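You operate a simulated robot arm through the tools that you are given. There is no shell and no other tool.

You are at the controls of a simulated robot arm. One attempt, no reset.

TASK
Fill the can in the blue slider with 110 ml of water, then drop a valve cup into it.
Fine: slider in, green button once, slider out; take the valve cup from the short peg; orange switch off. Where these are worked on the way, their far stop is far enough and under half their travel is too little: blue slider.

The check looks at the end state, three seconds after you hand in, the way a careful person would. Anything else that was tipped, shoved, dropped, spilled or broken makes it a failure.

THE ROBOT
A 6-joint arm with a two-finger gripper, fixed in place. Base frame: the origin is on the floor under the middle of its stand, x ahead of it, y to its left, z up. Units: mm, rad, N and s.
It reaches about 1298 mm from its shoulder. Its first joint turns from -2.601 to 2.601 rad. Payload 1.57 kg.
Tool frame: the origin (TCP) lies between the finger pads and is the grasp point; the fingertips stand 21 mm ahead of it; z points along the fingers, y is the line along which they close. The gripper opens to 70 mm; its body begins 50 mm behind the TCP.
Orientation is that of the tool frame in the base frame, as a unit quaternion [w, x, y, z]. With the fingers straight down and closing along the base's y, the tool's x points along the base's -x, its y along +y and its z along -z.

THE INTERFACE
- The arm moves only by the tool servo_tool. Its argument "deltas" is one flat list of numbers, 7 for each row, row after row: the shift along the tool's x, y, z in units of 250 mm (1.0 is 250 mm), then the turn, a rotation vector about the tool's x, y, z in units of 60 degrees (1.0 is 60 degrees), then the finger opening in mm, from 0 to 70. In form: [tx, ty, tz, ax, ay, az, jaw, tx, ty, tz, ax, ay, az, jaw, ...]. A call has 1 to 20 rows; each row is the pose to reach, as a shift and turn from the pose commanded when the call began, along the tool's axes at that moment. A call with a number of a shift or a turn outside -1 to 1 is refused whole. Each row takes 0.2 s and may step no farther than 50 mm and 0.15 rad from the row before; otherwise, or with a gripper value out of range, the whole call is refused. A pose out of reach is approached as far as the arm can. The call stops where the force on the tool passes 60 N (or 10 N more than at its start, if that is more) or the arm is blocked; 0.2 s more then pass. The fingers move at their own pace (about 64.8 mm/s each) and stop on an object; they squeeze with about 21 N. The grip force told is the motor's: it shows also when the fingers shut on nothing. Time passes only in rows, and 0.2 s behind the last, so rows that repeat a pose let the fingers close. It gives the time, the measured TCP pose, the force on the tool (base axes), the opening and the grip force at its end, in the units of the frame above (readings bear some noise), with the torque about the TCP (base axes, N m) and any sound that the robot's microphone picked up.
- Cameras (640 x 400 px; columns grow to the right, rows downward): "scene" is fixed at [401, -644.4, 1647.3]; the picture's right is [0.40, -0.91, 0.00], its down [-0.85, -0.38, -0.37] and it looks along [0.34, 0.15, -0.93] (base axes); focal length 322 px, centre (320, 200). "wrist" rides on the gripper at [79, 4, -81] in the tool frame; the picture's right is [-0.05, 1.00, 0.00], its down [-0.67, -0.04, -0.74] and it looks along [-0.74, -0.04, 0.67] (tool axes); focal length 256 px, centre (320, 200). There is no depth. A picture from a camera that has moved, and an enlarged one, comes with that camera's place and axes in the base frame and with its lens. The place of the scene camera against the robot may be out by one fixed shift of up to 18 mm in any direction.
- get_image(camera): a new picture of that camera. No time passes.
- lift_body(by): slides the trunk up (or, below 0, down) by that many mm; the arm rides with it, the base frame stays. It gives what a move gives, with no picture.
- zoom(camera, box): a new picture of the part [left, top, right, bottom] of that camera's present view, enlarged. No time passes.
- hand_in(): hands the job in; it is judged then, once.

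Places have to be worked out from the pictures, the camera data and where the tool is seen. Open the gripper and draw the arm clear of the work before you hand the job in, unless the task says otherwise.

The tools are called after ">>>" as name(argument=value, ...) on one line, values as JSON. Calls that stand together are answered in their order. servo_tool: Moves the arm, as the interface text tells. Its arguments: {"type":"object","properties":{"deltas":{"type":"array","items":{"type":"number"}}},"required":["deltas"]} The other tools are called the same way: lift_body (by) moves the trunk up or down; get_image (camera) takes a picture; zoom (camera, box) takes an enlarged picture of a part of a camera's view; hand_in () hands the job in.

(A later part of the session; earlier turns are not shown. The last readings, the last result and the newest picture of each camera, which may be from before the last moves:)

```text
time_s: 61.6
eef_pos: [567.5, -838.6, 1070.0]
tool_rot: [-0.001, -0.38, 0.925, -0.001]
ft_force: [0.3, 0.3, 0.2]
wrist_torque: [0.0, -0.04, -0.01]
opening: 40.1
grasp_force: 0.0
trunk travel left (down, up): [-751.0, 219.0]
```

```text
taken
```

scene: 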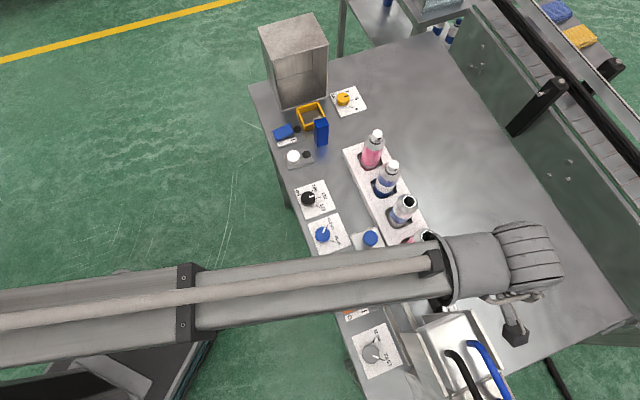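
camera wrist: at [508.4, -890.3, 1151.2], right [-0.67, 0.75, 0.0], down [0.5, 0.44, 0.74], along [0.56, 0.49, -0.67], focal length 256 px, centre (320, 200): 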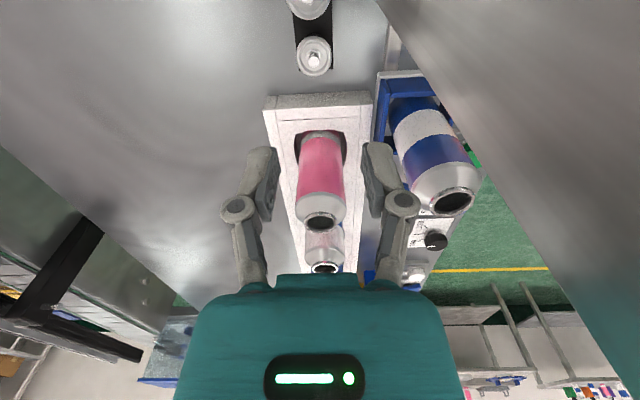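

The cup is about 4–5 mm off my TCP axis. I zoom in to measure it precisely.

>>> zoom(camera="wrist", box=[250, 0, 378, 80])

>>> zoom(camera="scene", box=[400, 240, 560, 340])

```text
5.00 times, centred on (314, 40) of wrist
camera zoom: at [508.4, -890.3, 1151.2], right [-0.67, 0.75, 0.0], down [0.5, 0.44, 0.74], along [0.56, 0.49, -0.67], focal length 1280 px, centre (350, 1000)
```

zoom: 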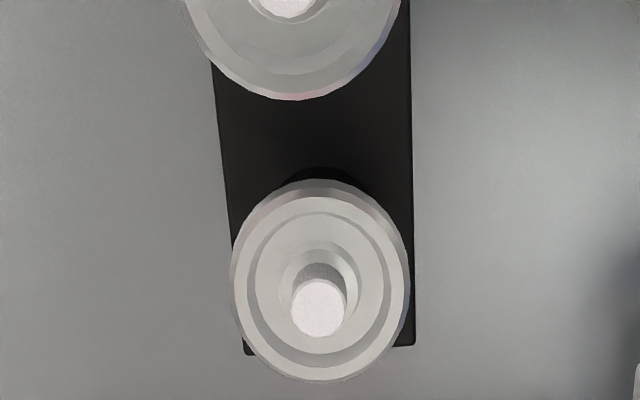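

```text
4.00 times, centred on (480, 290) of scene
camera zoom: at [401.0, -644.4, 1647.3], right [0.4, -0.91, 0.0], down [-0.85, -0.38, -0.37], along [0.34, 0.15, -0.93], focal length 1288 px, centre (-320, -160)
```

zoom: 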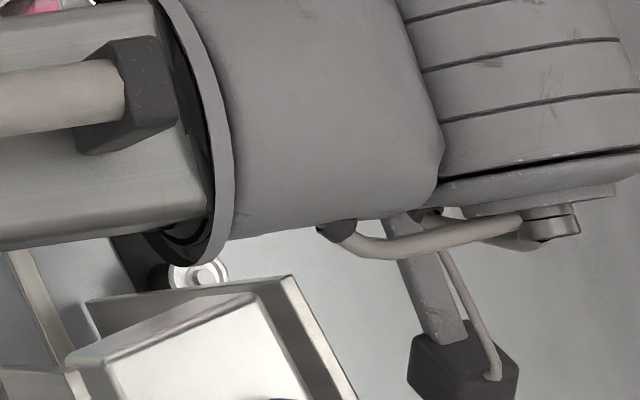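

Measured from here the cup is about 4 mm farther out and a few mm toward the filler. I correct most of that and lower to z≈1000 for a closer check.

>>> servo_tool(deltas=[0.008, -0.014, 0, 0, 0, 0, 36])

>>> lift_body(by=-70)

>>> get_image(camera="wrist")

>>> zoom(camera="wrist", box=[240, 40, 400, 140])

>>> get_image(camera="scene")

```text
time_s: 62.0
eef_pos: [568.1, -841.8, 1070.8]
tool_rot: [0.0, -0.381, 0.925, -0.001]
ft_force: [-0.5, 0.0, -0.4]
wrist_torque: [-0.02, -0.02, 0.01]
opening: 36.0
grasp_force: 0.0
trunk travel left (down, up): [-751.0, 219.0]
```

```text
time_s: 63.1
eef_pos: [567.8, -842.6, 1000.1]
tool_rot: [-0.001, -0.38, 0.925, 0.0]
ft_force: [0.2, 0.4, 0.2]
wrist_torque: [-0.04, 0.01, 0.03]
opening: 36.3
grasp_force: 0.1
trunk travel left (down, up): [-681.0, 289.0]
```

```text
taken
camera wrist: at [509.4, -894.2, 1081.2], right [-0.67, 0.75, 0.0], down [0.5, 0.44, 0.74], along [0.56, 0.49, -0.67], focal length 256 px, centre (320, 200)
```

wrist: 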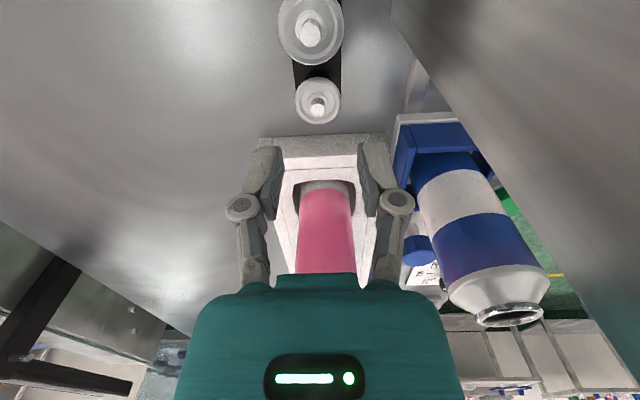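

```text
4.00 times, centred on (320, 90) of wrist
camera zoom: at [509.4, -894.2, 1081.2], right [-0.67, 0.75, 0.0], down [0.5, 0.44, 0.74], along [0.56, 0.49, -0.67], focal length 1024 px, centre (320, 640)
```

zoom: 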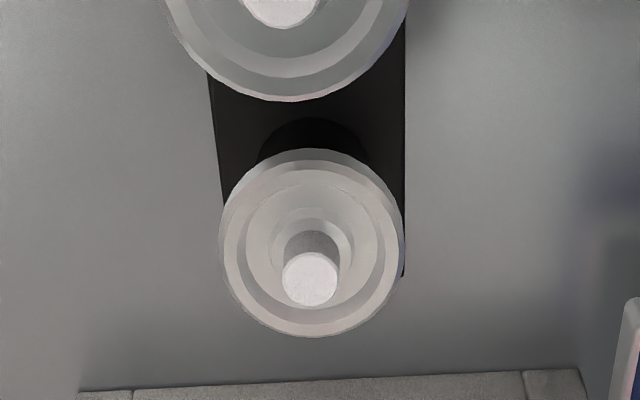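

```text
taken
```

scene: 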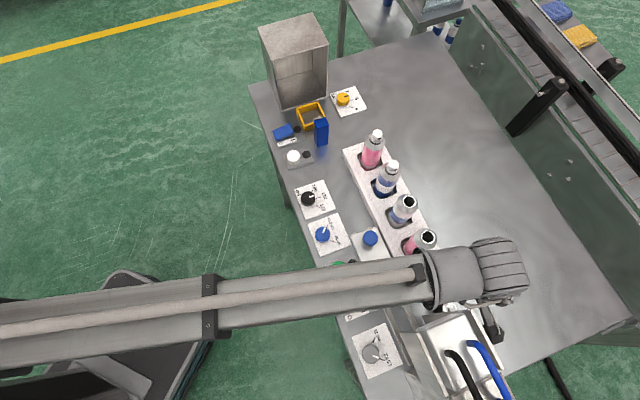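

Combining the two heights, the stem top is at z≈940 and the cup is 1.5 mm off in each direction. I correct that and lower to z≈975.

>>> servo_tool(deltas=[0.006, -0.006, 0, 0, 0, 0, 26, 0.006, -0.006, 0, 0, 0, 0, 26])

>>> lift_body(by=-25)

>>> get_image(camera="wrist")

>>> zoom(camera="wrist", box=[240, 80, 400, 180])

```text
time_s: 63.7
eef_pos: [568.3, -844.7, 1000.4]
tool_rot: [-0.001, -0.38, 0.925, 0.0]
ft_force: [0.6, -0.3, 0.1]
wrist_torque: [0.0, -0.02, -0.04]
opening: 25.8
grasp_force: 0.0
trunk travel left (down, up): [-681.0, 289.0]
```

```text
time_s: 64.4
eef_pos: [568.6, -844.4, 975.4]
tool_rot: [0.0, -0.38, 0.925, 0.0]
ft_force: [0.4, 0.2, 0.4]
wrist_torque: [0.01, -0.01, 0.04]
opening: 26.0
grasp_force: 0.0
trunk travel left (down, up): [-656.0, 314.0]
```

```text
taken
camera wrist: at [509.3, -896.6, 1056.2], right [-0.67, 0.75, 0.0], down [0.5, 0.44, 0.74], along [0.56, 0.49, -0.67], focal length 256 px, centre (320, 200)
```

wrist: 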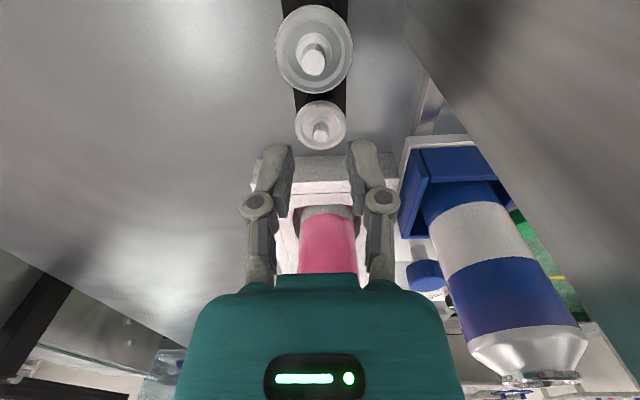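

```text
4.00 times, centred on (320, 130) of wrist
camera zoom: at [509.3, -896.6, 1056.2], right [-0.67, 0.75, 0.0], down [0.5, 0.44, 0.74], along [0.56, 0.49, -0.67], focal length 1024 px, centre (320, 480)
```

zoom: 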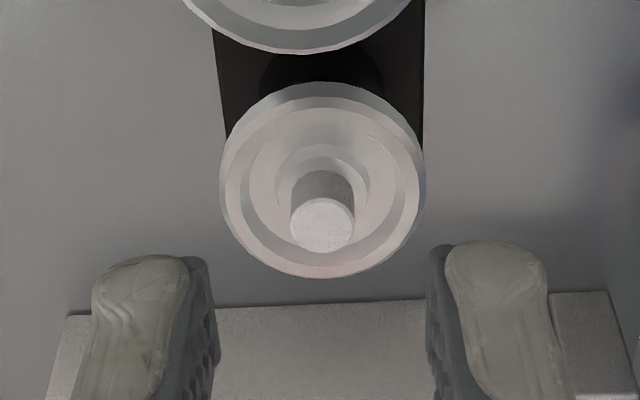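

The stem is now centred between the pads within about 1 mm (stem top z≈939, flange ≈930). I lower 21 mm so the fingertips stop a few mm above the flange.

>>> lift_body(by=-21)

>>> get_image(camera="wrist")

>>> zoom(camera="wrist", box=[240, 90, 400, 190])

```text
time_s: 65.1
eef_pos: [567.1, -844.5, 952.4]
tool_rot: [-0.001, -0.381, 0.925, -0.001]
ft_force: [-0.3, 0.9, 0.1]
wrist_torque: [-0.01, 0.0, 0.01]
opening: 25.9
grasp_force: 0.2
trunk travel left (down, up): [-635.0, 335.0]
```

```text
taken
camera wrist: at [509.3, -896.6, 1035.2], right [-0.67, 0.75, 0.0], down [0.5, 0.44, 0.74], along [0.56, 0.49, -0.67], focal length 256 px, centre (320, 200)
```

wrist: 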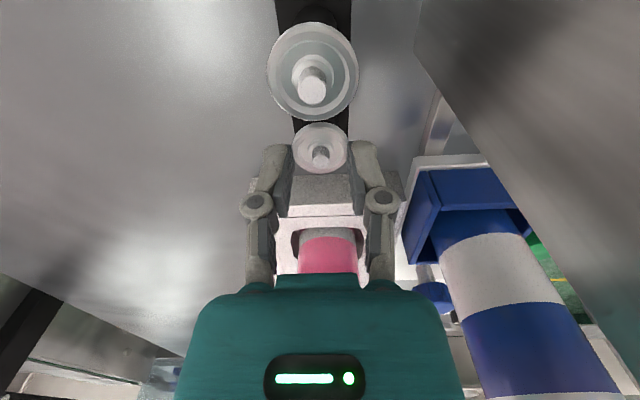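

```text
4.00 times, centred on (320, 140) of wrist
camera zoom: at [509.3, -896.6, 1035.2], right [-0.67, 0.75, 0.0], down [0.5, 0.44, 0.74], along [0.56, 0.49, -0.67], focal length 1024 px, centre (320, 440)
```

zoom: 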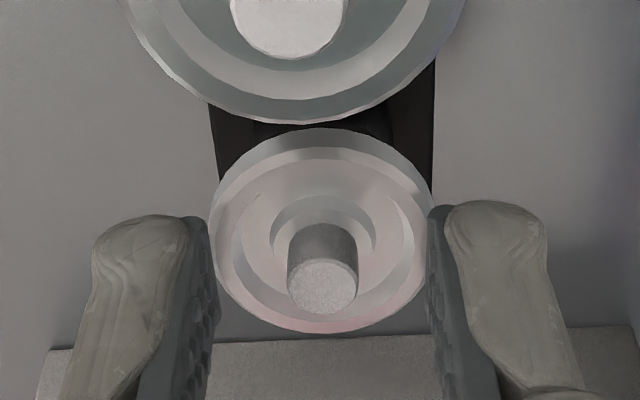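

The fingertips sit about 3 mm above the flange with the stem between them. I lower 1.5 mm more and close on the stem gradually.

>>> lift_body(by=-1.5)

>>> servo_tool(deltas=[0, 0, 0, 0, 0, 0, 20, 0, 0, 0, 0, 0, 0, 16, 0, 0, 0, 0, 0, 0, 12, 0, 0, 0, 0, 0, 0, 9, 0, 0, 0, 0, 0, 0, 5, 0, 0, 0, 0, 0, 0, 0, 0, 0, 0, 0, 0, 0, 0])

>>> zoom(camera="wrist", box=[240, 90, 400, 190])

```text
time_s: 65.6
eef_pos: [568.3, -843.8, 952.6]
tool_rot: [-0.002, -0.38, 0.925, 0.0]
ft_force: [0.0, 1.1, -0.5]
wrist_torque: [0.0, -0.01, 0.02]
opening: 26.0
grasp_force: 0.1
trunk travel left (down, up): [-633.0, 337.0]
```

```text
time_s: 67.2
eef_pos: [568.0, -843.9, 952.6]
tool_rot: [0.0, -0.38, 0.925, 0.0]
ft_force: [-0.4, -0.5, -0.6]
wrist_torque: [-0.02, 0.0, -0.01]
opening: 6.3
grasp_force: 21.1
trunk travel left (down, up): [-633.0, 337.0]
```

```text
4.00 times, centred on (320, 140) of wrist
camera zoom: at [509.3, -896.6, 1033.7], right [-0.67, 0.75, 0.0], down [0.5, 0.44, 0.74], along [0.56, 0.49, -0.67], focal length 1024 px, centre (320, 440)
```

zoom: 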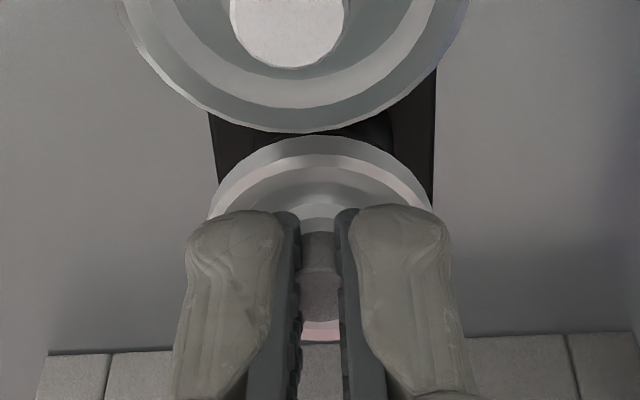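

The fingers stopped at 6.3 mm on the stem with 21 N. I lift 15 mm and check that the cup comes along.

>>> lift_body(by=15)

>>> get_image(camera="wrist")

>>> zoom(camera="wrist", box=[240, 70, 400, 170])

```text
time_s: 67.8
eef_pos: [567.3, -844.8, 967.4]
tool_rot: [-0.001, -0.38, 0.925, 0.0]
ft_force: [0.6, 0.1, 0.5]
wrist_torque: [0.0, 0.02, 0.0]
opening: 6.1
grasp_force: 21.3
trunk travel left (down, up): [-648.0, 322.0]
```

```text
taken
camera wrist: at [509.4, -896.7, 1048.6], right [-0.67, 0.75, 0.0], down [0.5, 0.44, 0.74], along [0.56, 0.49, -0.67], focal length 256 px, centre (320, 200)
```

wrist: 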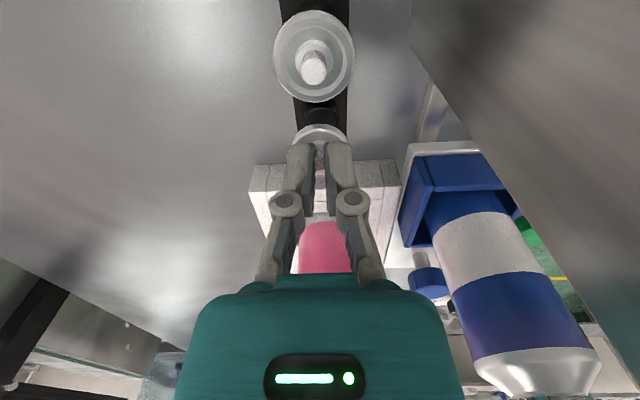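

```text
4.00 times, centred on (320, 120) of wrist
camera zoom: at [509.4, -896.7, 1048.6], right [-0.67, 0.75, 0.0], down [0.5, 0.44, 0.74], along [0.56, 0.49, -0.67], focal length 1024 px, centre (320, 520)
```

zoom: 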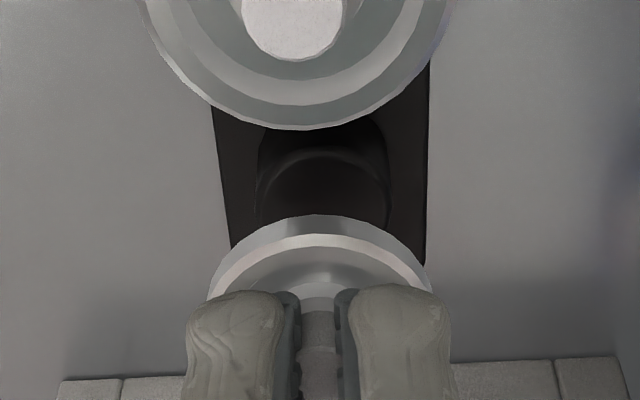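

The cup came off the short peg cleanly and the tall-peg cup is untouched. I lift well above the walls and move back to open space to turn the tool round again.

>>> lift_body(by=240)

>>> servo_tool(deltas=[-0.06, -0.03, 0, 0, 0, 0, 0, -0.16, -0.08, 0, 0, 0, 0, 0, -0.27, -0.14, 0, 0, 0, 0, 0, -0.35, -0.19, 0, 0, 0, 0, 0, -0.384, -0.206, 0, 0, 0, 0, 0])

>>> get_image(camera="wrist")

```text
time_s: 70.3
eef_pos: [567.6, -842.4, 1208.5]
tool_rot: [-0.001, -0.381, 0.925, -0.001]
ft_force: [-0.3, -0.1, 0.1]
wrist_torque: [-0.02, 0.02, 0.0]
opening: 6.0
grasp_force: 20.8
trunk travel left (down, up): [-888.0, 82.0]
```

```text
time_s: 71.5
eef_pos: [672.6, -814.0, 1206.7]
tool_rot: [-0.001, -0.38, 0.925, -0.001]
ft_force: [1.0, -0.9, 0.0]
wrist_torque: [-0.01, -0.04, 0.01]
opening: 5.8
grasp_force: 20.7
trunk travel left (down, up): [-888.0, 82.0]
```

```text
taken
camera wrist: at [614.3, -865.6, 1288.6], right [-0.66, 0.75, 0.0], down [0.5, 0.44, 0.74], along [0.56, 0.49, -0.67], focal length 256 px, centre (320, 200)
```

wrist: 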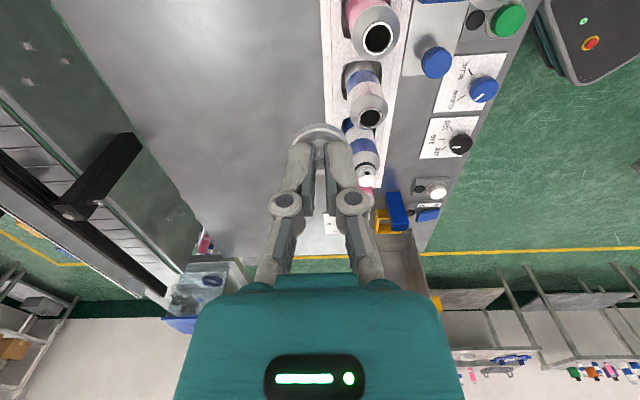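

The cup is held level. I turn the tool back by 90° in two calls.

>>> servo_tool(deltas=[0, 0, 0, 0, 0, 0.1, 0, 0, 0, 0, 0, 0, 0.22, 0, 0, 0, 0, 0, 0, 0.34, 0, 0, 0, 0, 0, 0, 0.46, 0, 0, 0, 0, 0, 0, 0.58, 0, 0, 0, 0, 0, 0, 0.7, 0, 0, 0, 0, 0, 0, 0.82, 0, 0, 0, 0, 0, 0, 0.94, 0, 0, 0, 0, 0, 0, 1.0, 0])

>>> servo_tool(deltas=[0, 0, 0, 0, 0, 0.1, 0, 0, 0, 0, 0, 0, 0.22, 0, 0, 0, 0, 0, 0, 0.34, 0, 0, 0, 0, 0, 0, 0.44, 0, 0, 0, 0, 0, 0, 0.498, 0])

>>> zoom(camera="wrist", box=[240, 80, 400, 180])

```text
time_s: 73.5
eef_pos: [672.3, -813.2, 1207.4]
tool_rot: [0.0, 0.134, 0.991, -0.001]
ft_force: [-0.9, -0.3, -0.8]
wrist_torque: [0.0, 0.02, -0.01]
opening: 6.1
grasp_force: 21.4
trunk travel left (down, up): [-888.0, 82.0]
```

```text
time_s: 74.8
eef_pos: [673.2, -813.7, 1206.9]
tool_rot: [0.0, 0.385, 0.923, -0.001]
ft_force: [0.1, 0.0, -0.1]
wrist_torque: [0.03, -0.02, 0.02]
opening: 5.8
grasp_force: 21.2
trunk travel left (down, up): [-888.0, 82.0]
```

```text
4.00 times, centred on (320, 130) of wrist
camera zoom: at [620.6, -754.0, 1288.5], right [0.75, 0.67, 0.0], down [0.44, -0.5, 0.74], along [0.49, -0.56, -0.67], focal length 1024 px, centre (320, 480)
```

zoom: 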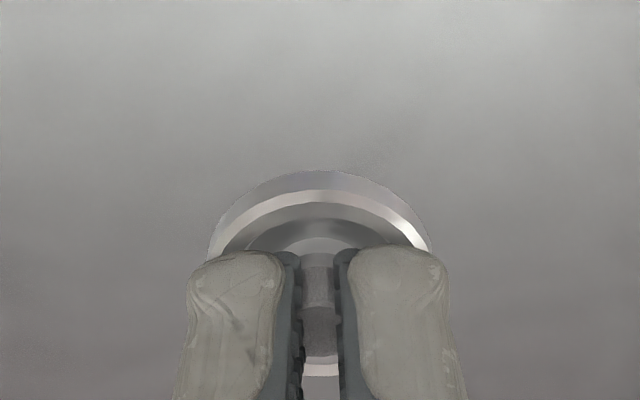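

The tool is back in its earlier orientation with the cup still level and centred. I carry it at this height to above the can.

>>> servo_tool(deltas=[0.06, -0.02, 0, 0, 0, 0, 0, 0.18, -0.05, 0, 0, 0, 0, 0, 0.31, -0.09, 0, 0, 0, 0, 0, 0.44, -0.125, 0, 0, 0, 0, 0, 0.53, -0.15, 0, 0, 0, 0, 0, 0.572, -0.16, 0, 0, 0, 0, 0, 0.572, -0.16, 0, 0, 0, 0, 0])

>>> get_image(camera="wrist")

>>> zoom(camera="wrist", box=[240, 0, 400, 100])

>>> get_image(camera="scene")

```text
time_s: 76.3
eef_pos: [543.8, -740.3, 1207.5]
tool_rot: [0.0, 0.383, 0.924, -0.001]
ft_force: [-0.3, -0.8, 0.2]
wrist_torque: [0.0, 0.02, 0.03]
opening: 6.2
grasp_force: 20.4
trunk travel left (down, up): [-888.0, 82.0]
```

```text
taken
camera wrist: at [490.9, -679.8, 1288.5], right [0.75, 0.67, 0.0], down [0.45, -0.5, 0.74], along [0.5, -0.56, -0.67], focal length 256 px, centre (320, 200)
```

wrist: 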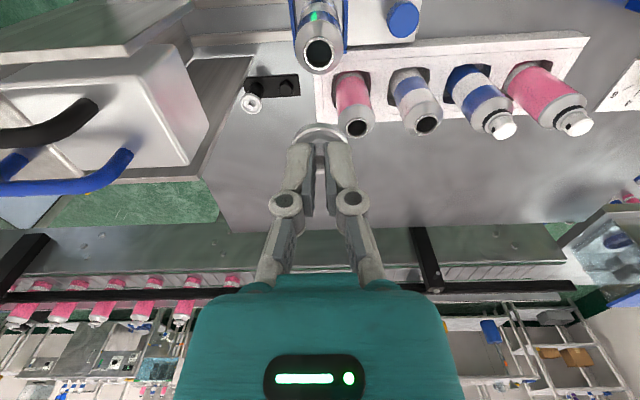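

```text
4.00 times, centred on (320, 50) of wrist
camera zoom: at [490.9, -679.8, 1288.5], right [0.75, 0.67, 0.0], down [0.45, -0.5, 0.74], along [0.5, -0.56, -0.67], focal length 1024 px, centre (320, 800)
```

zoom: 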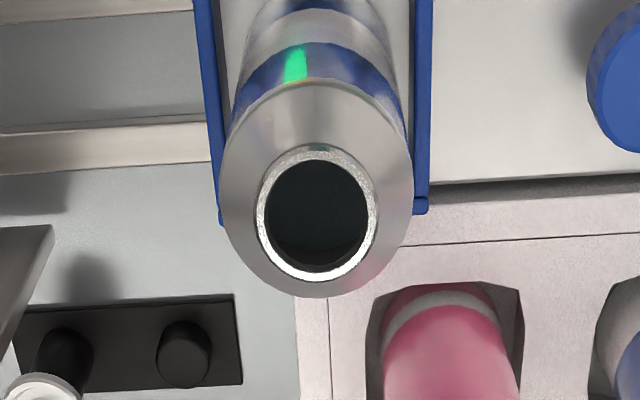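

```text
taken
```

scene: 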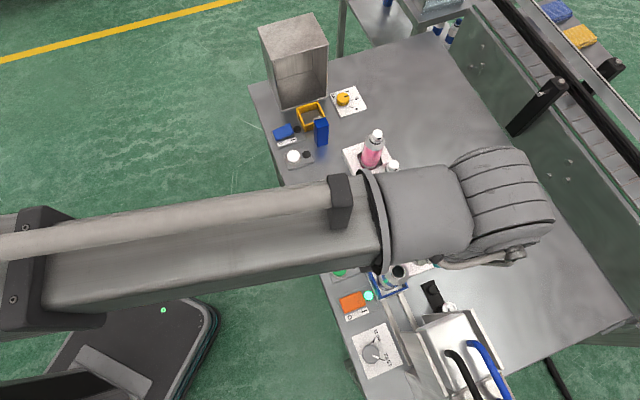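

The rim is about 3 mm ahead of the TCP. I lower to z≈1120 with that small correction and re-measure with less parallax.

>>> servo_tool(deltas=[-0.008, -0.003, 0, 0, 0, 0, 0])

>>> lift_body(by=-87)

>>> get_image(camera="wrist")

>>> zoom(camera="wrist", box=[240, 50, 400, 150])

```text
time_s: 76.8
eef_pos: [544.3, -740.8, 1206.8]
tool_rot: [0.0, 0.383, 0.924, 0.0]
ft_force: [0.0, 0.0, 0.1]
wrist_torque: [0.03, 0.0, 0.01]
opening: 5.9
grasp_force: 21.1
trunk travel left (down, up): [-888.0, 82.0]
```

```text
time_s: 78.0
eef_pos: [544.4, -740.2, 1119.6]
tool_rot: [0.0, 0.384, 0.923, -0.001]
ft_force: [-1.3, 0.7, 0.6]
wrist_torque: [-0.01, 0.0, 0.04]
opening: 6.1
grasp_force: 20.8
trunk travel left (down, up): [-801.0, 169.0]
```

```text
taken
camera wrist: at [491.8, -681.3, 1201.6], right [0.75, 0.67, 0.0], down [0.45, -0.5, 0.74], along [0.5, -0.56, -0.67], focal length 256 px, centre (320, 200)
```

wrist: 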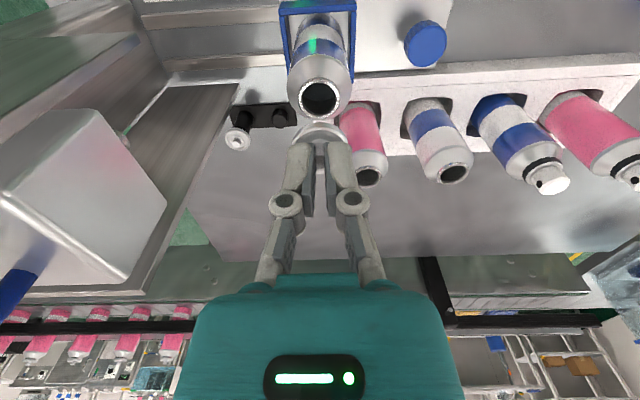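

```text
4.00 times, centred on (320, 100) of wrist
camera zoom: at [491.8, -681.3, 1201.6], right [0.75, 0.67, 0.0], down [0.45, -0.5, 0.74], along [0.5, -0.56, -0.67], focal length 1024 px, centre (320, 600)
```

zoom: 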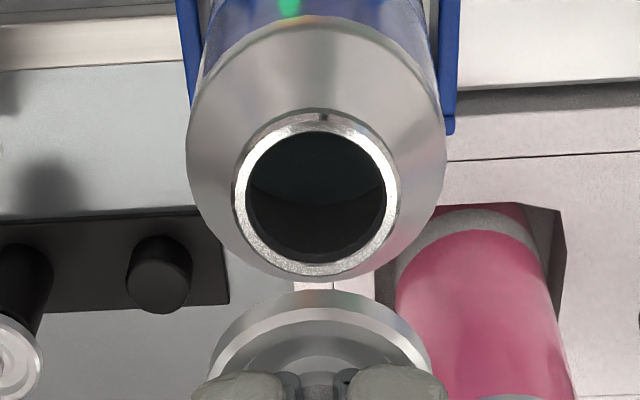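

The rim is aligned sideways within 1 mm and along the view direction within about 2 mm. I lower 30 mm more, still above the rim, to sharpen the estimate.

>>> lift_body(by=-30)

>>> get_image(camera="wrist")

>>> zoom(camera="wrist", box=[240, 70, 400, 170])

```text
time_s: 78.7
eef_pos: [543.3, -741.3, 1089.2]
tool_rot: [0.0, 0.384, 0.923, 0.0]
ft_force: [-0.3, 0.9, -0.4]
wrist_torque: [-0.02, 0.01, -0.01]
opening: 5.9
grasp_force: 20.8
trunk travel left (down, up): [-771.0, 199.0]
```

```text
taken
camera wrist: at [491.8, -681.3, 1171.5], right [0.75, 0.67, 0.0], down [0.45, -0.5, 0.74], along [0.5, -0.56, -0.67], focal length 256 px, centre (320, 200)
```

wrist: 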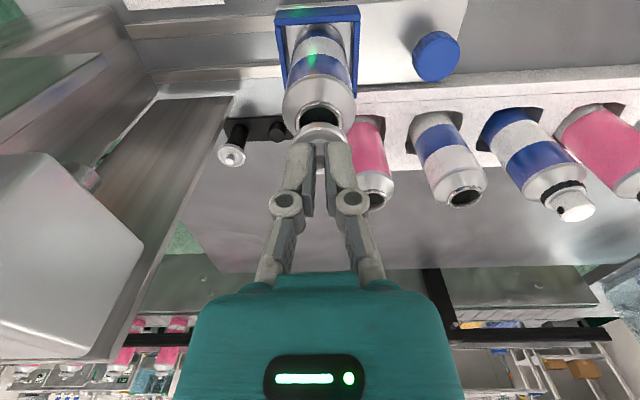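

```text
4.00 times, centred on (320, 120) of wrist
camera zoom: at [491.8, -681.3, 1171.5], right [0.75, 0.67, 0.0], down [0.45, -0.5, 0.74], along [0.5, -0.56, -0.67], focal length 1024 px, centre (320, 520)
```

zoom: 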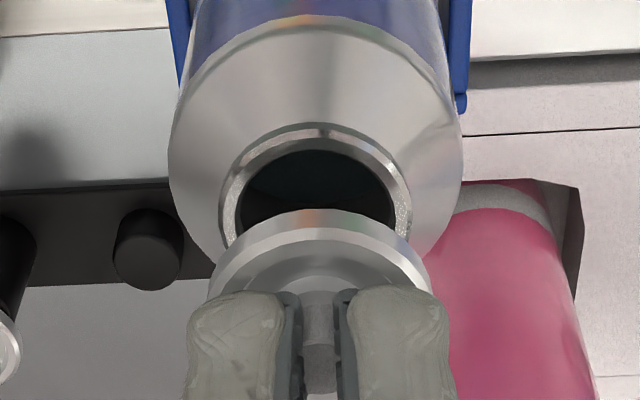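

From three heights the rim works out at z≈1044 and the cup is centred over it within about 1 mm. I make a 0.7 mm sideways trim and lower gently, watching the force.

>>> servo_tool(deltas=[0, -0.003, 0, 0, 0, 0, 0])

>>> lift_body(by=-6)

>>> zoom(camera="wrist", box=[240, 70, 400, 170])

>>> zoom(camera="scene", box=[360, 240, 456, 300])

```text
time_s: 79.1
eef_pos: [544.0, -740.8, 1090.3]
tool_rot: [0.0, 0.384, 0.923, -0.001]
ft_force: [0.7, -0.4, -0.3]
wrist_torque: [-0.01, -0.01, 0.01]
opening: 6.2
grasp_force: 21.0
trunk travel left (down, up): [-771.0, 199.0]
```

```text
time_s: 79.7
eef_pos: [544.1, -741.5, 1084.4]
tool_rot: [0.0, 0.385, 0.923, -0.001]
ft_force: [-0.6, 0.9, -0.4]
wrist_torque: [0.01, 0.0, 0.0]
opening: 6.1
grasp_force: 21.1
trunk travel left (down, up): [-765.0, 205.0]
```

```text
4.00 times, centred on (320, 120) of wrist
camera zoom: at [491.5, -681.7, 1165.6], right [0.75, 0.67, 0.0], down [0.45, -0.5, 0.74], along [0.5, -0.56, -0.67], focal length 1024 px, centre (320, 520)
```

zoom: 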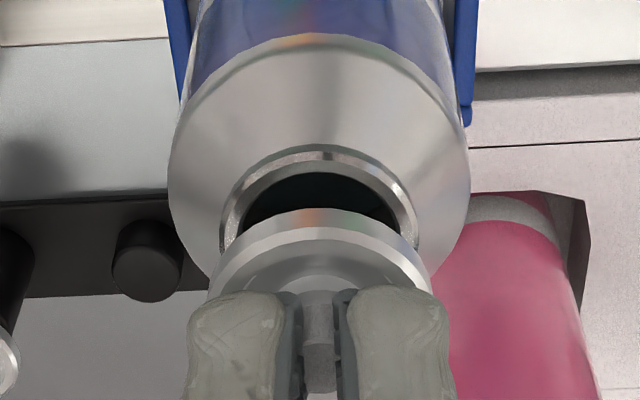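

```text
6.67 times, centred on (408, 270) of scene
camera zoom: at [401.0, -644.4, 1647.3], right [0.4, -0.91, 0.0], down [-0.85, -0.38, -0.37], along [0.34, 0.15, -0.93], focal length 2146 px, centre (-267, -267)
```

zoom: 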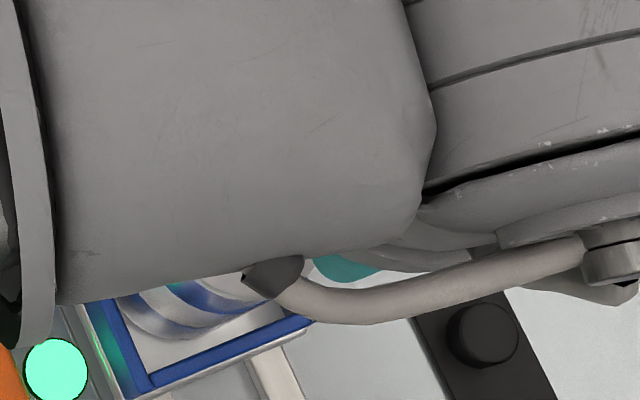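

The rim and the flange are now lined up sideways in the picture. I continue down in 4 mm steps.

>>> lift_body(by=-4)

>>> lift_body(by=-3)

>>> zoom(camera="wrist", box=[240, 70, 400, 170])

```text
time_s: 80.2
eef_pos: [542.9, -741.1, 1080.5]
tool_rot: [-0.001, 0.383, 0.924, -0.001]
ft_force: [-0.1, -0.7, -0.3]
wrist_torque: [0.03, -0.02, 0.0]
opening: 6.1
grasp_force: 21.7
trunk travel left (down, up): [-761.0, 209.0]
```

```text
time_s: 80.7
eef_pos: [543.6, -740.7, 1078.4]
tool_rot: [0.0, 0.384, 0.923, -0.001]
ft_force: [-0.4, -0.1, -0.7]
wrist_torque: [0.02, 0.0, -0.01]
opening: 6.0
grasp_force: 21.4
trunk travel left (down, up): [-758.0, 212.0]
```

```text
4.00 times, centred on (320, 120) of wrist
camera zoom: at [491.5, -681.7, 1158.5], right [0.75, 0.67, 0.0], down [0.45, -0.5, 0.74], along [0.5, -0.56, -0.67], focal length 1024 px, centre (320, 520)
```

zoom: 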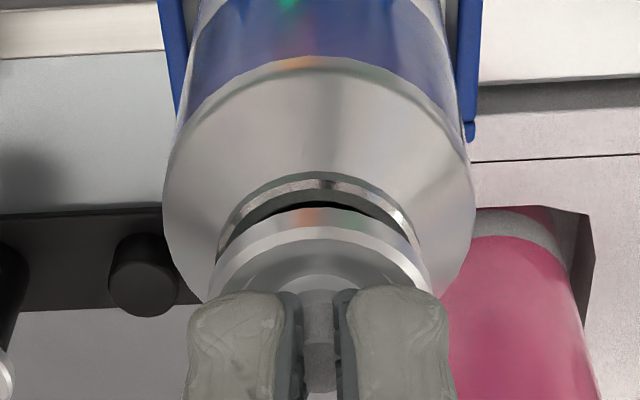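

No contact force yet and the gap is closing evenly. I go on in 2 mm steps.

>>> lift_body(by=-2)

>>> lift_body(by=-2)

>>> zoom(camera="wrist", box=[240, 80, 400, 180])

```text
time_s: 81.2
eef_pos: [544.0, -740.7, 1075.0]
tool_rot: [0.0, 0.384, 0.923, 0.0]
ft_force: [-0.1, -0.5, 0.8]
wrist_torque: [-0.01, 0.0, 0.0]
opening: 5.9
grasp_force: 20.9
trunk travel left (down, up): [-756.0, 214.0]
```

```text
time_s: 81.8
eef_pos: [543.0, -740.9, 1073.0]
tool_rot: [0.0, 0.385, 0.923, 0.0]
ft_force: [0.1, 0.1, 0.7]
wrist_torque: [0.02, -0.02, 0.03]
opening: 6.0
grasp_force: 21.5
trunk travel left (down, up): [-754.0, 216.0]
```

```text
4.00 times, centred on (320, 130) of wrist
camera zoom: at [491.5, -681.7, 1154.5], right [0.75, 0.67, 0.0], down [0.45, -0.5, 0.74], along [0.5, -0.56, -0.67], focal length 1024 px, centre (320, 480)
```

zoom: 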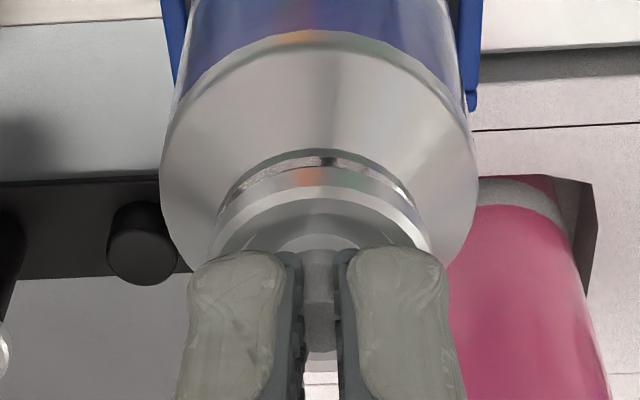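

The flange is now only a few mm above the rim and still free. I go down 3 mm more in small steps.

>>> lift_body(by=-2)

>>> lift_body(by=-1.5)

>>> zoom(camera="wrist", box=[240, 80, 400, 180])

```text
time_s: 82.3
eef_pos: [544.6, -741.9, 1070.9]
tool_rot: [0.0, 0.384, 0.923, -0.001]
ft_force: [1.7, 0.6, -0.5]
wrist_torque: [-0.01, 0.02, 0.01]
opening: 5.6
grasp_force: 20.7
trunk travel left (down, up): [-752.0, 218.0]
```

```text
time_s: 82.8
eef_pos: [543.8, -740.6, 1070.7]
tool_rot: [-0.001, 0.384, 0.923, -0.001]
ft_force: [0.0, 0.4, 2.7]
wrist_torque: [0.0, -0.02, 0.0]
opening: 6.0
grasp_force: 21.1
trunk travel left (down, up): [-751.0, 219.0]
```

```text
4.00 times, centred on (320, 130) of wrist
camera zoom: at [491.4, -681.6, 1151.2], right [0.75, 0.67, 0.0], down [0.45, -0.5, 0.75], along [0.5, -0.56, -0.67], focal length 1024 px, centre (320, 480)
```

zoom: 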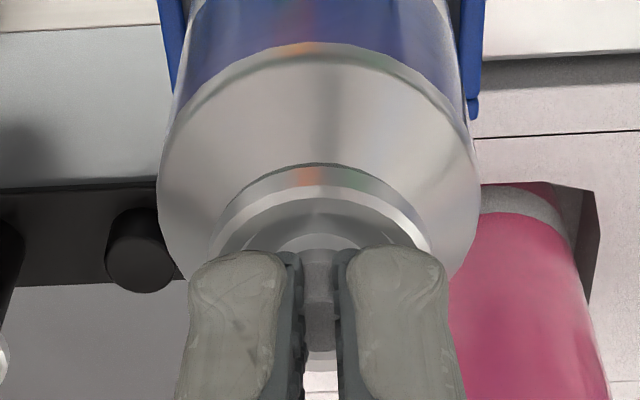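

A contact force of 2.7 N appeared just as the flange covered the rim, so the cup is seated on the can mouth. I open the fingers gently to release it.

>>> servo_tool(deltas=[0, 0, 0, 0, 0, 0, 8, 0, 0, 0, 0, 0, 0, 12, 0, 0, 0, 0, 0, 0, 18, 0, 0, 0, 0, 0, 0, 24, 0, 0, 0, 0, 0, 0, 26])

>>> zoom(camera="wrist", box=[240, 80, 400, 180])

```text
time_s: 84.0
eef_pos: [543.2, -741.4, 1069.8]
tool_rot: [0.0, 0.384, 0.923, -0.001]
ft_force: [0.6, -0.6, 0.8]
wrist_torque: [-0.02, -0.01, 0.02]
opening: 26.1
grasp_force: 0.2
trunk travel left (down, up): [-751.0, 219.0]
```

```text
4.00 times, centred on (320, 130) of wrist
camera zoom: at [491.5, -681.7, 1151.0], right [0.75, 0.67, 0.0], down [0.45, -0.5, 0.74], along [0.5, -0.56, -0.67], focal length 1024 px, centre (320, 480)
```

zoom: 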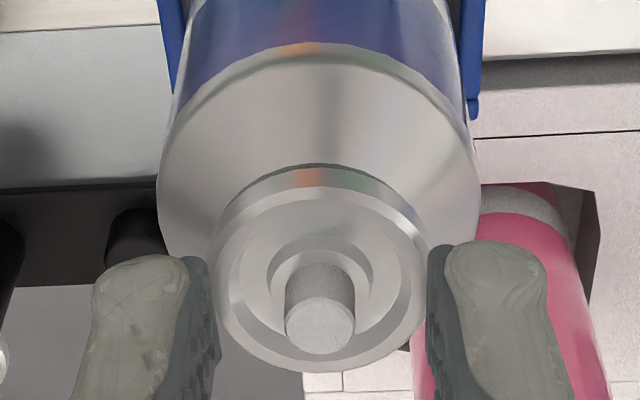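

The cup sits level and centred on the can. I lift straight up and away to check it from above.

>>> lift_body(by=60)

>>> get_image(camera="wrist")

>>> zoom(camera="wrist", box=[240, 40, 400, 140])

```text
time_s: 85.0
eef_pos: [543.2, -742.0, 1129.3]
tool_rot: [0.001, 0.384, 0.923, -0.001]
ft_force: [-1.0, 0.4, 0.2]
wrist_torque: [0.0, 0.05, -0.04]
opening: 25.9
grasp_force: 0.3
trunk travel left (down, up): [-811.0, 159.0]
```

```text
taken
camera wrist: at [491.6, -681.8, 1211.0], right [0.75, 0.67, 0.0], down [0.45, -0.5, 0.74], along [0.5, -0.56, -0.67], focal length 256 px, centre (320, 200)
```

wrist: 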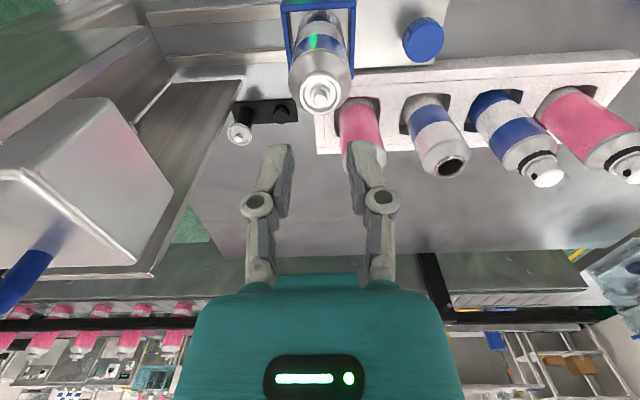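

```text
4.00 times, centred on (320, 90) of wrist
camera zoom: at [491.6, -681.8, 1211.0], right [0.75, 0.67, 0.0], down [0.45, -0.5, 0.74], along [0.5, -0.56, -0.67], focal length 1024 px, centre (320, 640)
```

zoom: 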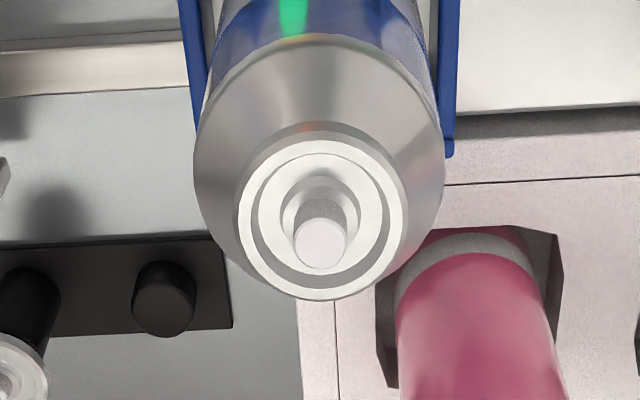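

The cup sits squarely on the can and the other cup is still on its peg. Next is the orange switch: I close the fingers and move to view it from closer.

>>> servo_tool(deltas=[0.12, -0.008, 0, 0, 0, 0, 26, 0.26, -0.016, 0, 0, 0, 0, 10, 0.4, -0.024, 0, 0, 0, 0, 0, 0.53, -0.03, 0, 0, 0, 0, 0, 0.6, -0.032, 0, 0, 0, 0, 0])

>>> lift_body(by=-60)

>>> get_image(camera="wrist")

>>> zoom(camera="wrist", box=[240, 60, 400, 160])

```text
time_s: 86.2
eef_pos: [431.7, -639.3, 1130.8]
tool_rot: [0.0, 0.385, 0.923, 0.0]
ft_force: [0.4, 0.2, 0.0]
wrist_torque: [0.0, 0.01, -0.02]
opening: 0.1
grasp_force: 21.1
trunk travel left (down, up): [-811.0, 159.0]
```

```text
time_s: 87.2
eef_pos: [432.2, -640.0, 1068.6]
tool_rot: [0.0, 0.384, 0.923, -0.002]
ft_force: [0.7, 0.4, 0.2]
wrist_torque: [-0.01, -0.02, 0.0]
opening: 0.1
grasp_force: 21.0
trunk travel left (down, up): [-751.0, 219.0]
```

```text
taken
camera wrist: at [379.3, -580.5, 1151.1], right [0.75, 0.67, 0.0], down [0.45, -0.5, 0.74], along [0.5, -0.56, -0.67], focal length 256 px, centre (320, 200)
```

wrist: 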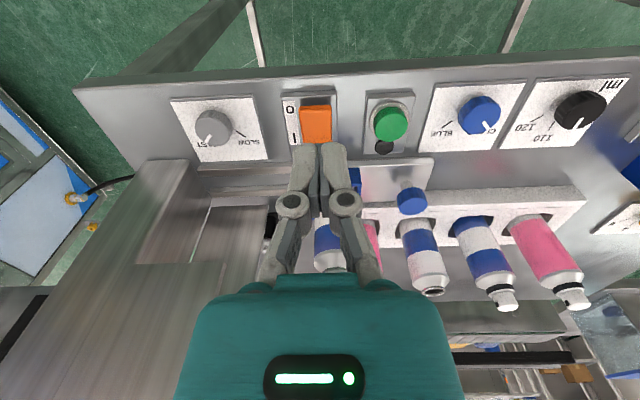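

```text
4.00 times, centred on (320, 110) of wrist
camera zoom: at [379.3, -580.5, 1151.1], right [0.75, 0.67, 0.0], down [0.45, -0.5, 0.74], along [0.5, -0.56, -0.67], focal length 1024 px, centre (320, 560)
```

zoom: 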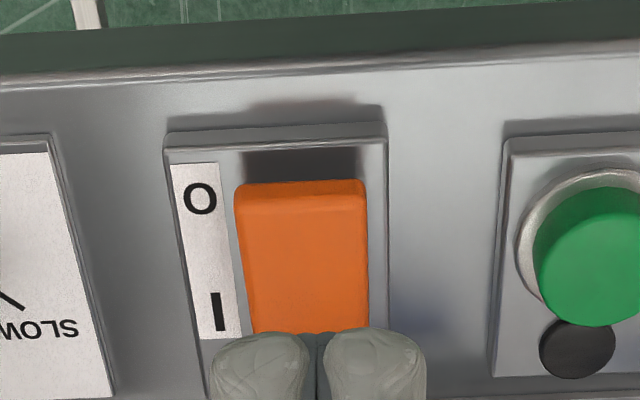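

The rocker's O end (robot side) stands raised, about 6 mm to the right-hand (filler) side of my TCP line. I move over the O end and come down to about 20 mm above it.

>>> servo_tool(deltas=[-0.09, -0.013, 0, 0, 0, 0, 0, -0.18, -0.026, 0, 0, 0, 0, 0])

>>> lift_body(by=-85)

>>> get_image(camera="wrist")

>>> zoom(camera="wrist", box=[240, 70, 400, 170])

```text
time_s: 87.8
eef_pos: [459.1, -676.1, 1069.9]
tool_rot: [0.0, 0.384, 0.923, -0.001]
ft_force: [0.4, 0.8, 0.2]
wrist_torque: [-0.02, 0.0, 0.0]
opening: 0.0
grasp_force: 21.4
trunk travel left (down, up): [-751.0, 219.0]
```

```text
time_s: 89.0
eef_pos: [459.8, -675.7, 984.5]
tool_rot: [0.0, 0.384, 0.923, -0.002]
ft_force: [-0.7, 0.0, 0.2]
wrist_torque: [-0.03, -0.01, 0.04]
opening: 0.0
grasp_force: 21.0
trunk travel left (down, up): [-666.0, 304.0]
```

```text
taken
camera wrist: at [406.3, -616.5, 1066.1], right [0.75, 0.67, 0.0], down [0.45, -0.5, 0.74], along [0.5, -0.56, -0.67], focal length 256 px, centre (320, 200)
```

wrist: 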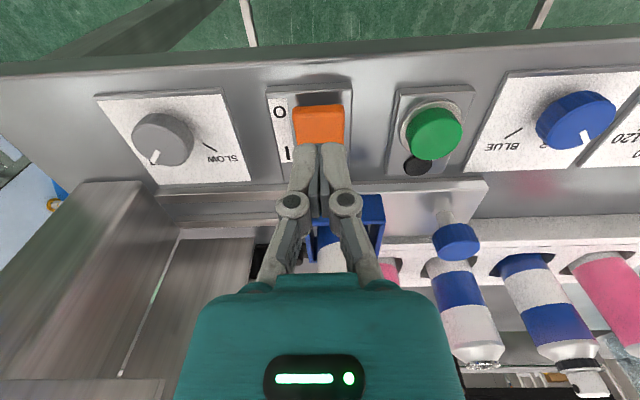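

```text
4.00 times, centred on (320, 120) of wrist
camera zoom: at [406.3, -616.5, 1066.1], right [0.75, 0.67, 0.0], down [0.45, -0.5, 0.74], along [0.5, -0.56, -0.67], focal length 1024 px, centre (320, 520)
```

zoom: 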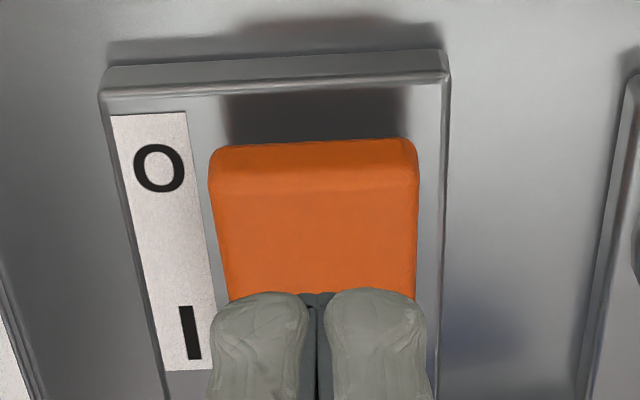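

The fingertips are over the O end, about 6 mm in from its edge. I shift 2 mm inward and lower to just above the rocker.

>>> servo_tool(deltas=[-0.008, -0.002, 0, 0, 0, 0, 0])

>>> lift_body(by=-18)

>>> lift_body(by=-4)

>>> zoom(camera="wrist", box=[240, 80, 400, 180])

```text
time_s: 89.4
eef_pos: [458.8, -678.7, 984.7]
tool_rot: [0.0, 0.384, 0.923, -0.001]
ft_force: [0.3, -0.8, -0.2]
wrist_torque: [-0.02, -0.04, 0.03]
opening: 0.0
grasp_force: 21.4
trunk travel left (down, up): [-666.0, 304.0]
```

```text
time_s: 90.0
eef_pos: [460.1, -678.0, 965.3]
tool_rot: [0.0, 0.385, 0.923, -0.001]
ft_force: [0.1, -1.1, 1.0]
wrist_torque: [-0.01, -0.01, 0.03]
opening: 0.1
grasp_force: 20.7
trunk travel left (down, up): [-648.0, 322.0]
```

```text
time_s: 90.6
eef_pos: [458.9, -678.3, 963.2]
tool_rot: [0.0, 0.384, 0.923, 0.0]
ft_force: [-0.3, 0.0, 1.2]
wrist_torque: [-0.03, 0.04, -0.04]
opening: 0.0
grasp_force: 20.8
trunk travel left (down, up): [-644.0, 326.0]
```

```text
4.00 times, centred on (320, 130) of wrist
camera zoom: at [407.2, -618.3, 1044.1], right [0.75, 0.67, 0.0], down [0.45, -0.5, 0.74], along [0.5, -0.56, -0.67], focal length 1024 px, centre (320, 480)
```

zoom: 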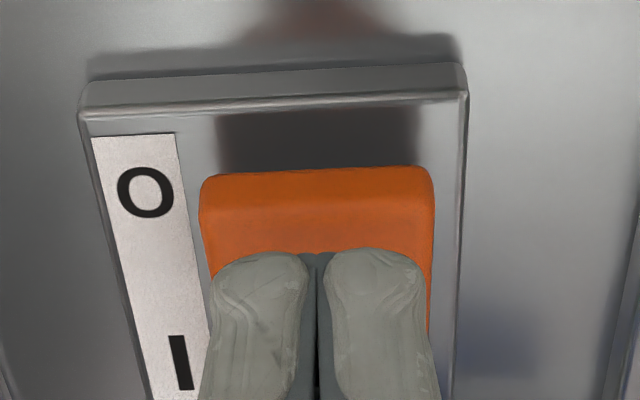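

The tips hover just above the rocker's O half. I press down in 3 mm steps.

>>> lift_body(by=-3)

>>> lift_body(by=-3)

>>> zoom(camera="wrist", box=[240, 80, 400, 180])

```text
time_s: 91.1
eef_pos: [459.6, -677.9, 959.1]
tool_rot: [0.0, 0.385, 0.923, -0.001]
ft_force: [-1.2, -0.6, 0.7]
wrist_torque: [0.01, 0.02, -0.01]
opening: 0.0
grasp_force: 21.1
trunk travel left (down, up): [-641.0, 329.0]
```

```text
time_s: 91.6
eef_pos: [459.2, -678.3, 956.9]
tool_rot: [0.0, 0.384, 0.923, 0.0]
ft_force: [0.4, -0.4, 0.3]
wrist_torque: [0.0, 0.0, 0.0]
opening: 0.1
grasp_force: 21.4
trunk travel left (down, up): [-638.0, 332.0]
```

```text
4.00 times, centred on (320, 130) of wrist
camera zoom: at [407.2, -618.3, 1038.1], right [0.75, 0.67, 0.0], down [0.45, -0.5, 0.74], along [0.5, -0.56, -0.67], focal length 1024 px, centre (320, 480)
```

zoom: 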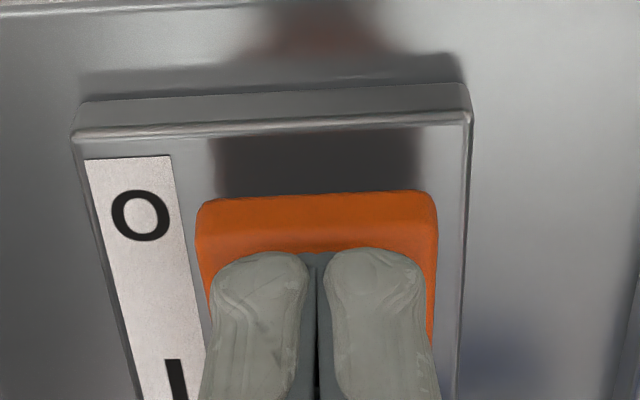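

Still no contact at fingertip height ≈936. I continue down in small steps.

>>> lift_body(by=-3)

>>> lift_body(by=-3)

>>> zoom(camera="wrist", box=[240, 80, 400, 180])

```text
time_s: 92.1
eef_pos: [460.4, -678.6, 954.0]
tool_rot: [0.0, 0.385, 0.923, -0.001]
ft_force: [0.5, 0.8, -0.4]
wrist_torque: [-0.02, 0.0, -0.01]
opening: 0.0
grasp_force: 21.0
trunk travel left (down, up): [-635.0, 335.0]
```

```text
time_s: 92.7
eef_pos: [459.1, -677.3, 951.0]
tool_rot: [-0.001, 0.385, 0.923, -0.001]
ft_force: [-0.2, 0.1, -0.5]
wrist_torque: [0.0, 0.03, 0.0]
opening: 0.1
grasp_force: 20.9
trunk travel left (down, up): [-632.0, 338.0]
```

```text
4.00 times, centred on (320, 130) of wrist
camera zoom: at [407.2, -618.3, 1032.1], right [0.75, 0.67, 0.0], down [0.45, -0.5, 0.74], along [0.5, -0.56, -0.67], focal length 1024 px, centre (320, 480)
```

zoom: 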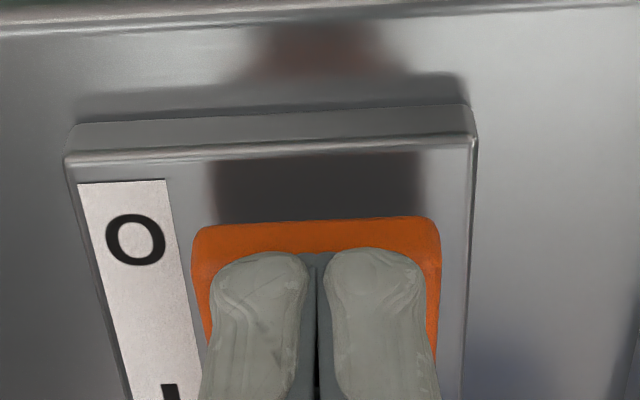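

The rocker edge is nearly at the fingertip line, so contact is close. I keep pressing in 2–3 mm steps.

>>> lift_body(by=-3)

>>> lift_body(by=-2)

>>> zoom(camera="wrist", box=[240, 80, 400, 180])

```text
time_s: 93.2
eef_pos: [460.2, -678.4, 949.3]
tool_rot: [0.0, 0.385, 0.923, -0.001]
ft_force: [0.0, 0.5, 1.1]
wrist_torque: [0.02, -0.02, -0.03]
opening: 0.0
grasp_force: 28.9
trunk travel left (down, up): [-629.0, 341.0]
```

```text
time_s: 93.7
eef_pos: [459.0, -678.4, 945.8]
tool_rot: [0.0, 0.384, 0.923, -0.001]
ft_force: [0.5, 0.3, 0.9]
wrist_torque: [0.0, 0.02, 0.0]
opening: 0.0
grasp_force: 28.9
trunk travel left (down, up): [-627.0, 343.0]
```

```text
4.00 times, centred on (320, 130) of wrist
camera zoom: at [407.3, -618.4, 1027.0], right [0.75, 0.67, 0.0], down [0.45, -0.5, 0.75], along [0.5, -0.56, -0.67], focal length 1024 px, centre (320, 480)
```

zoom: 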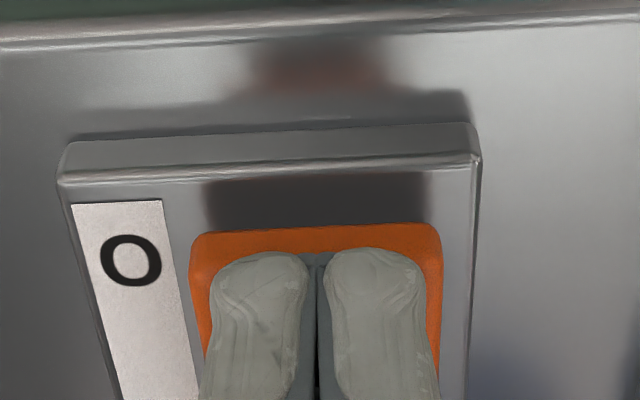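

The grip motor shows contact and the O end is going down relative to its plate. I keep pressing until it clicks over.

>>> lift_body(by=-2.5)

>>> lift_body(by=-2.5)

>>> zoom(camera="wrist", box=[240, 80, 400, 180])

>>> zoom(camera="scene", box=[320, 270, 416, 330])

```text
time_s: 94.2
eef_pos: [459.5, -677.8, 941.9]
tool_rot: [0.0, 0.384, 0.923, -0.001]
ft_force: [-1.0, -0.5, 1.1]
wrist_torque: [-0.04, -0.01, 0.02]
opening: 0.0
grasp_force: 28.3
trunk travel left (down, up): [-624.0, 346.0]
```

```text
time_s: 94.7
eef_pos: [460.1, -677.3, 940.5]
tool_rot: [0.001, 0.384, 0.923, -0.002]
ft_force: [2.0, -2.9, 9.9]
wrist_torque: [-0.09, -0.11, 0.01]
opening: 5.7
grasp_force: 28.7
trunk travel left (down, up): [-622.0, 348.0]
```

```text
4.00 times, centred on (320, 130) of wrist
camera zoom: at [407.1, -618.2, 1022.6], right [0.75, 0.67, 0.0], down [0.44, -0.5, 0.75], along [0.5, -0.56, -0.67], focal length 1024 px, centre (320, 480)
```

zoom: 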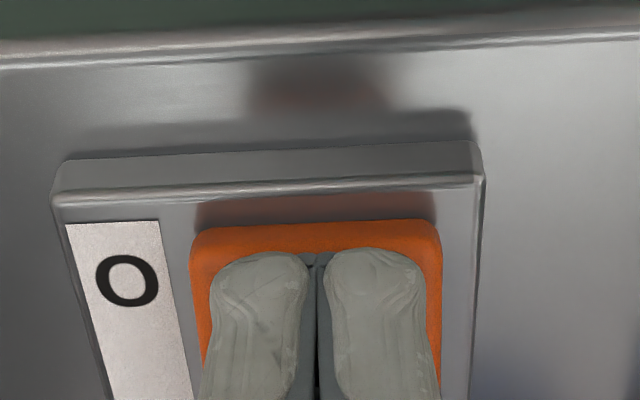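

```text
6.67 times, centred on (368, 300) of scene
camera zoom: at [401.0, -644.4, 1647.3], right [0.4, -0.91, 0.0], down [-0.85, -0.38, -0.37], along [0.34, 0.15, -0.93], focal length 2146 px, centre (0, -467)
```

zoom: 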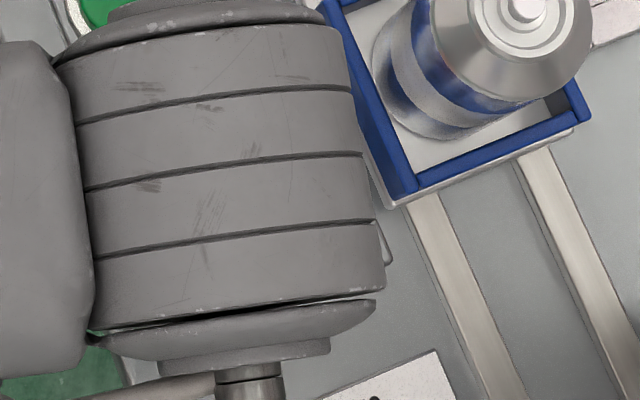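

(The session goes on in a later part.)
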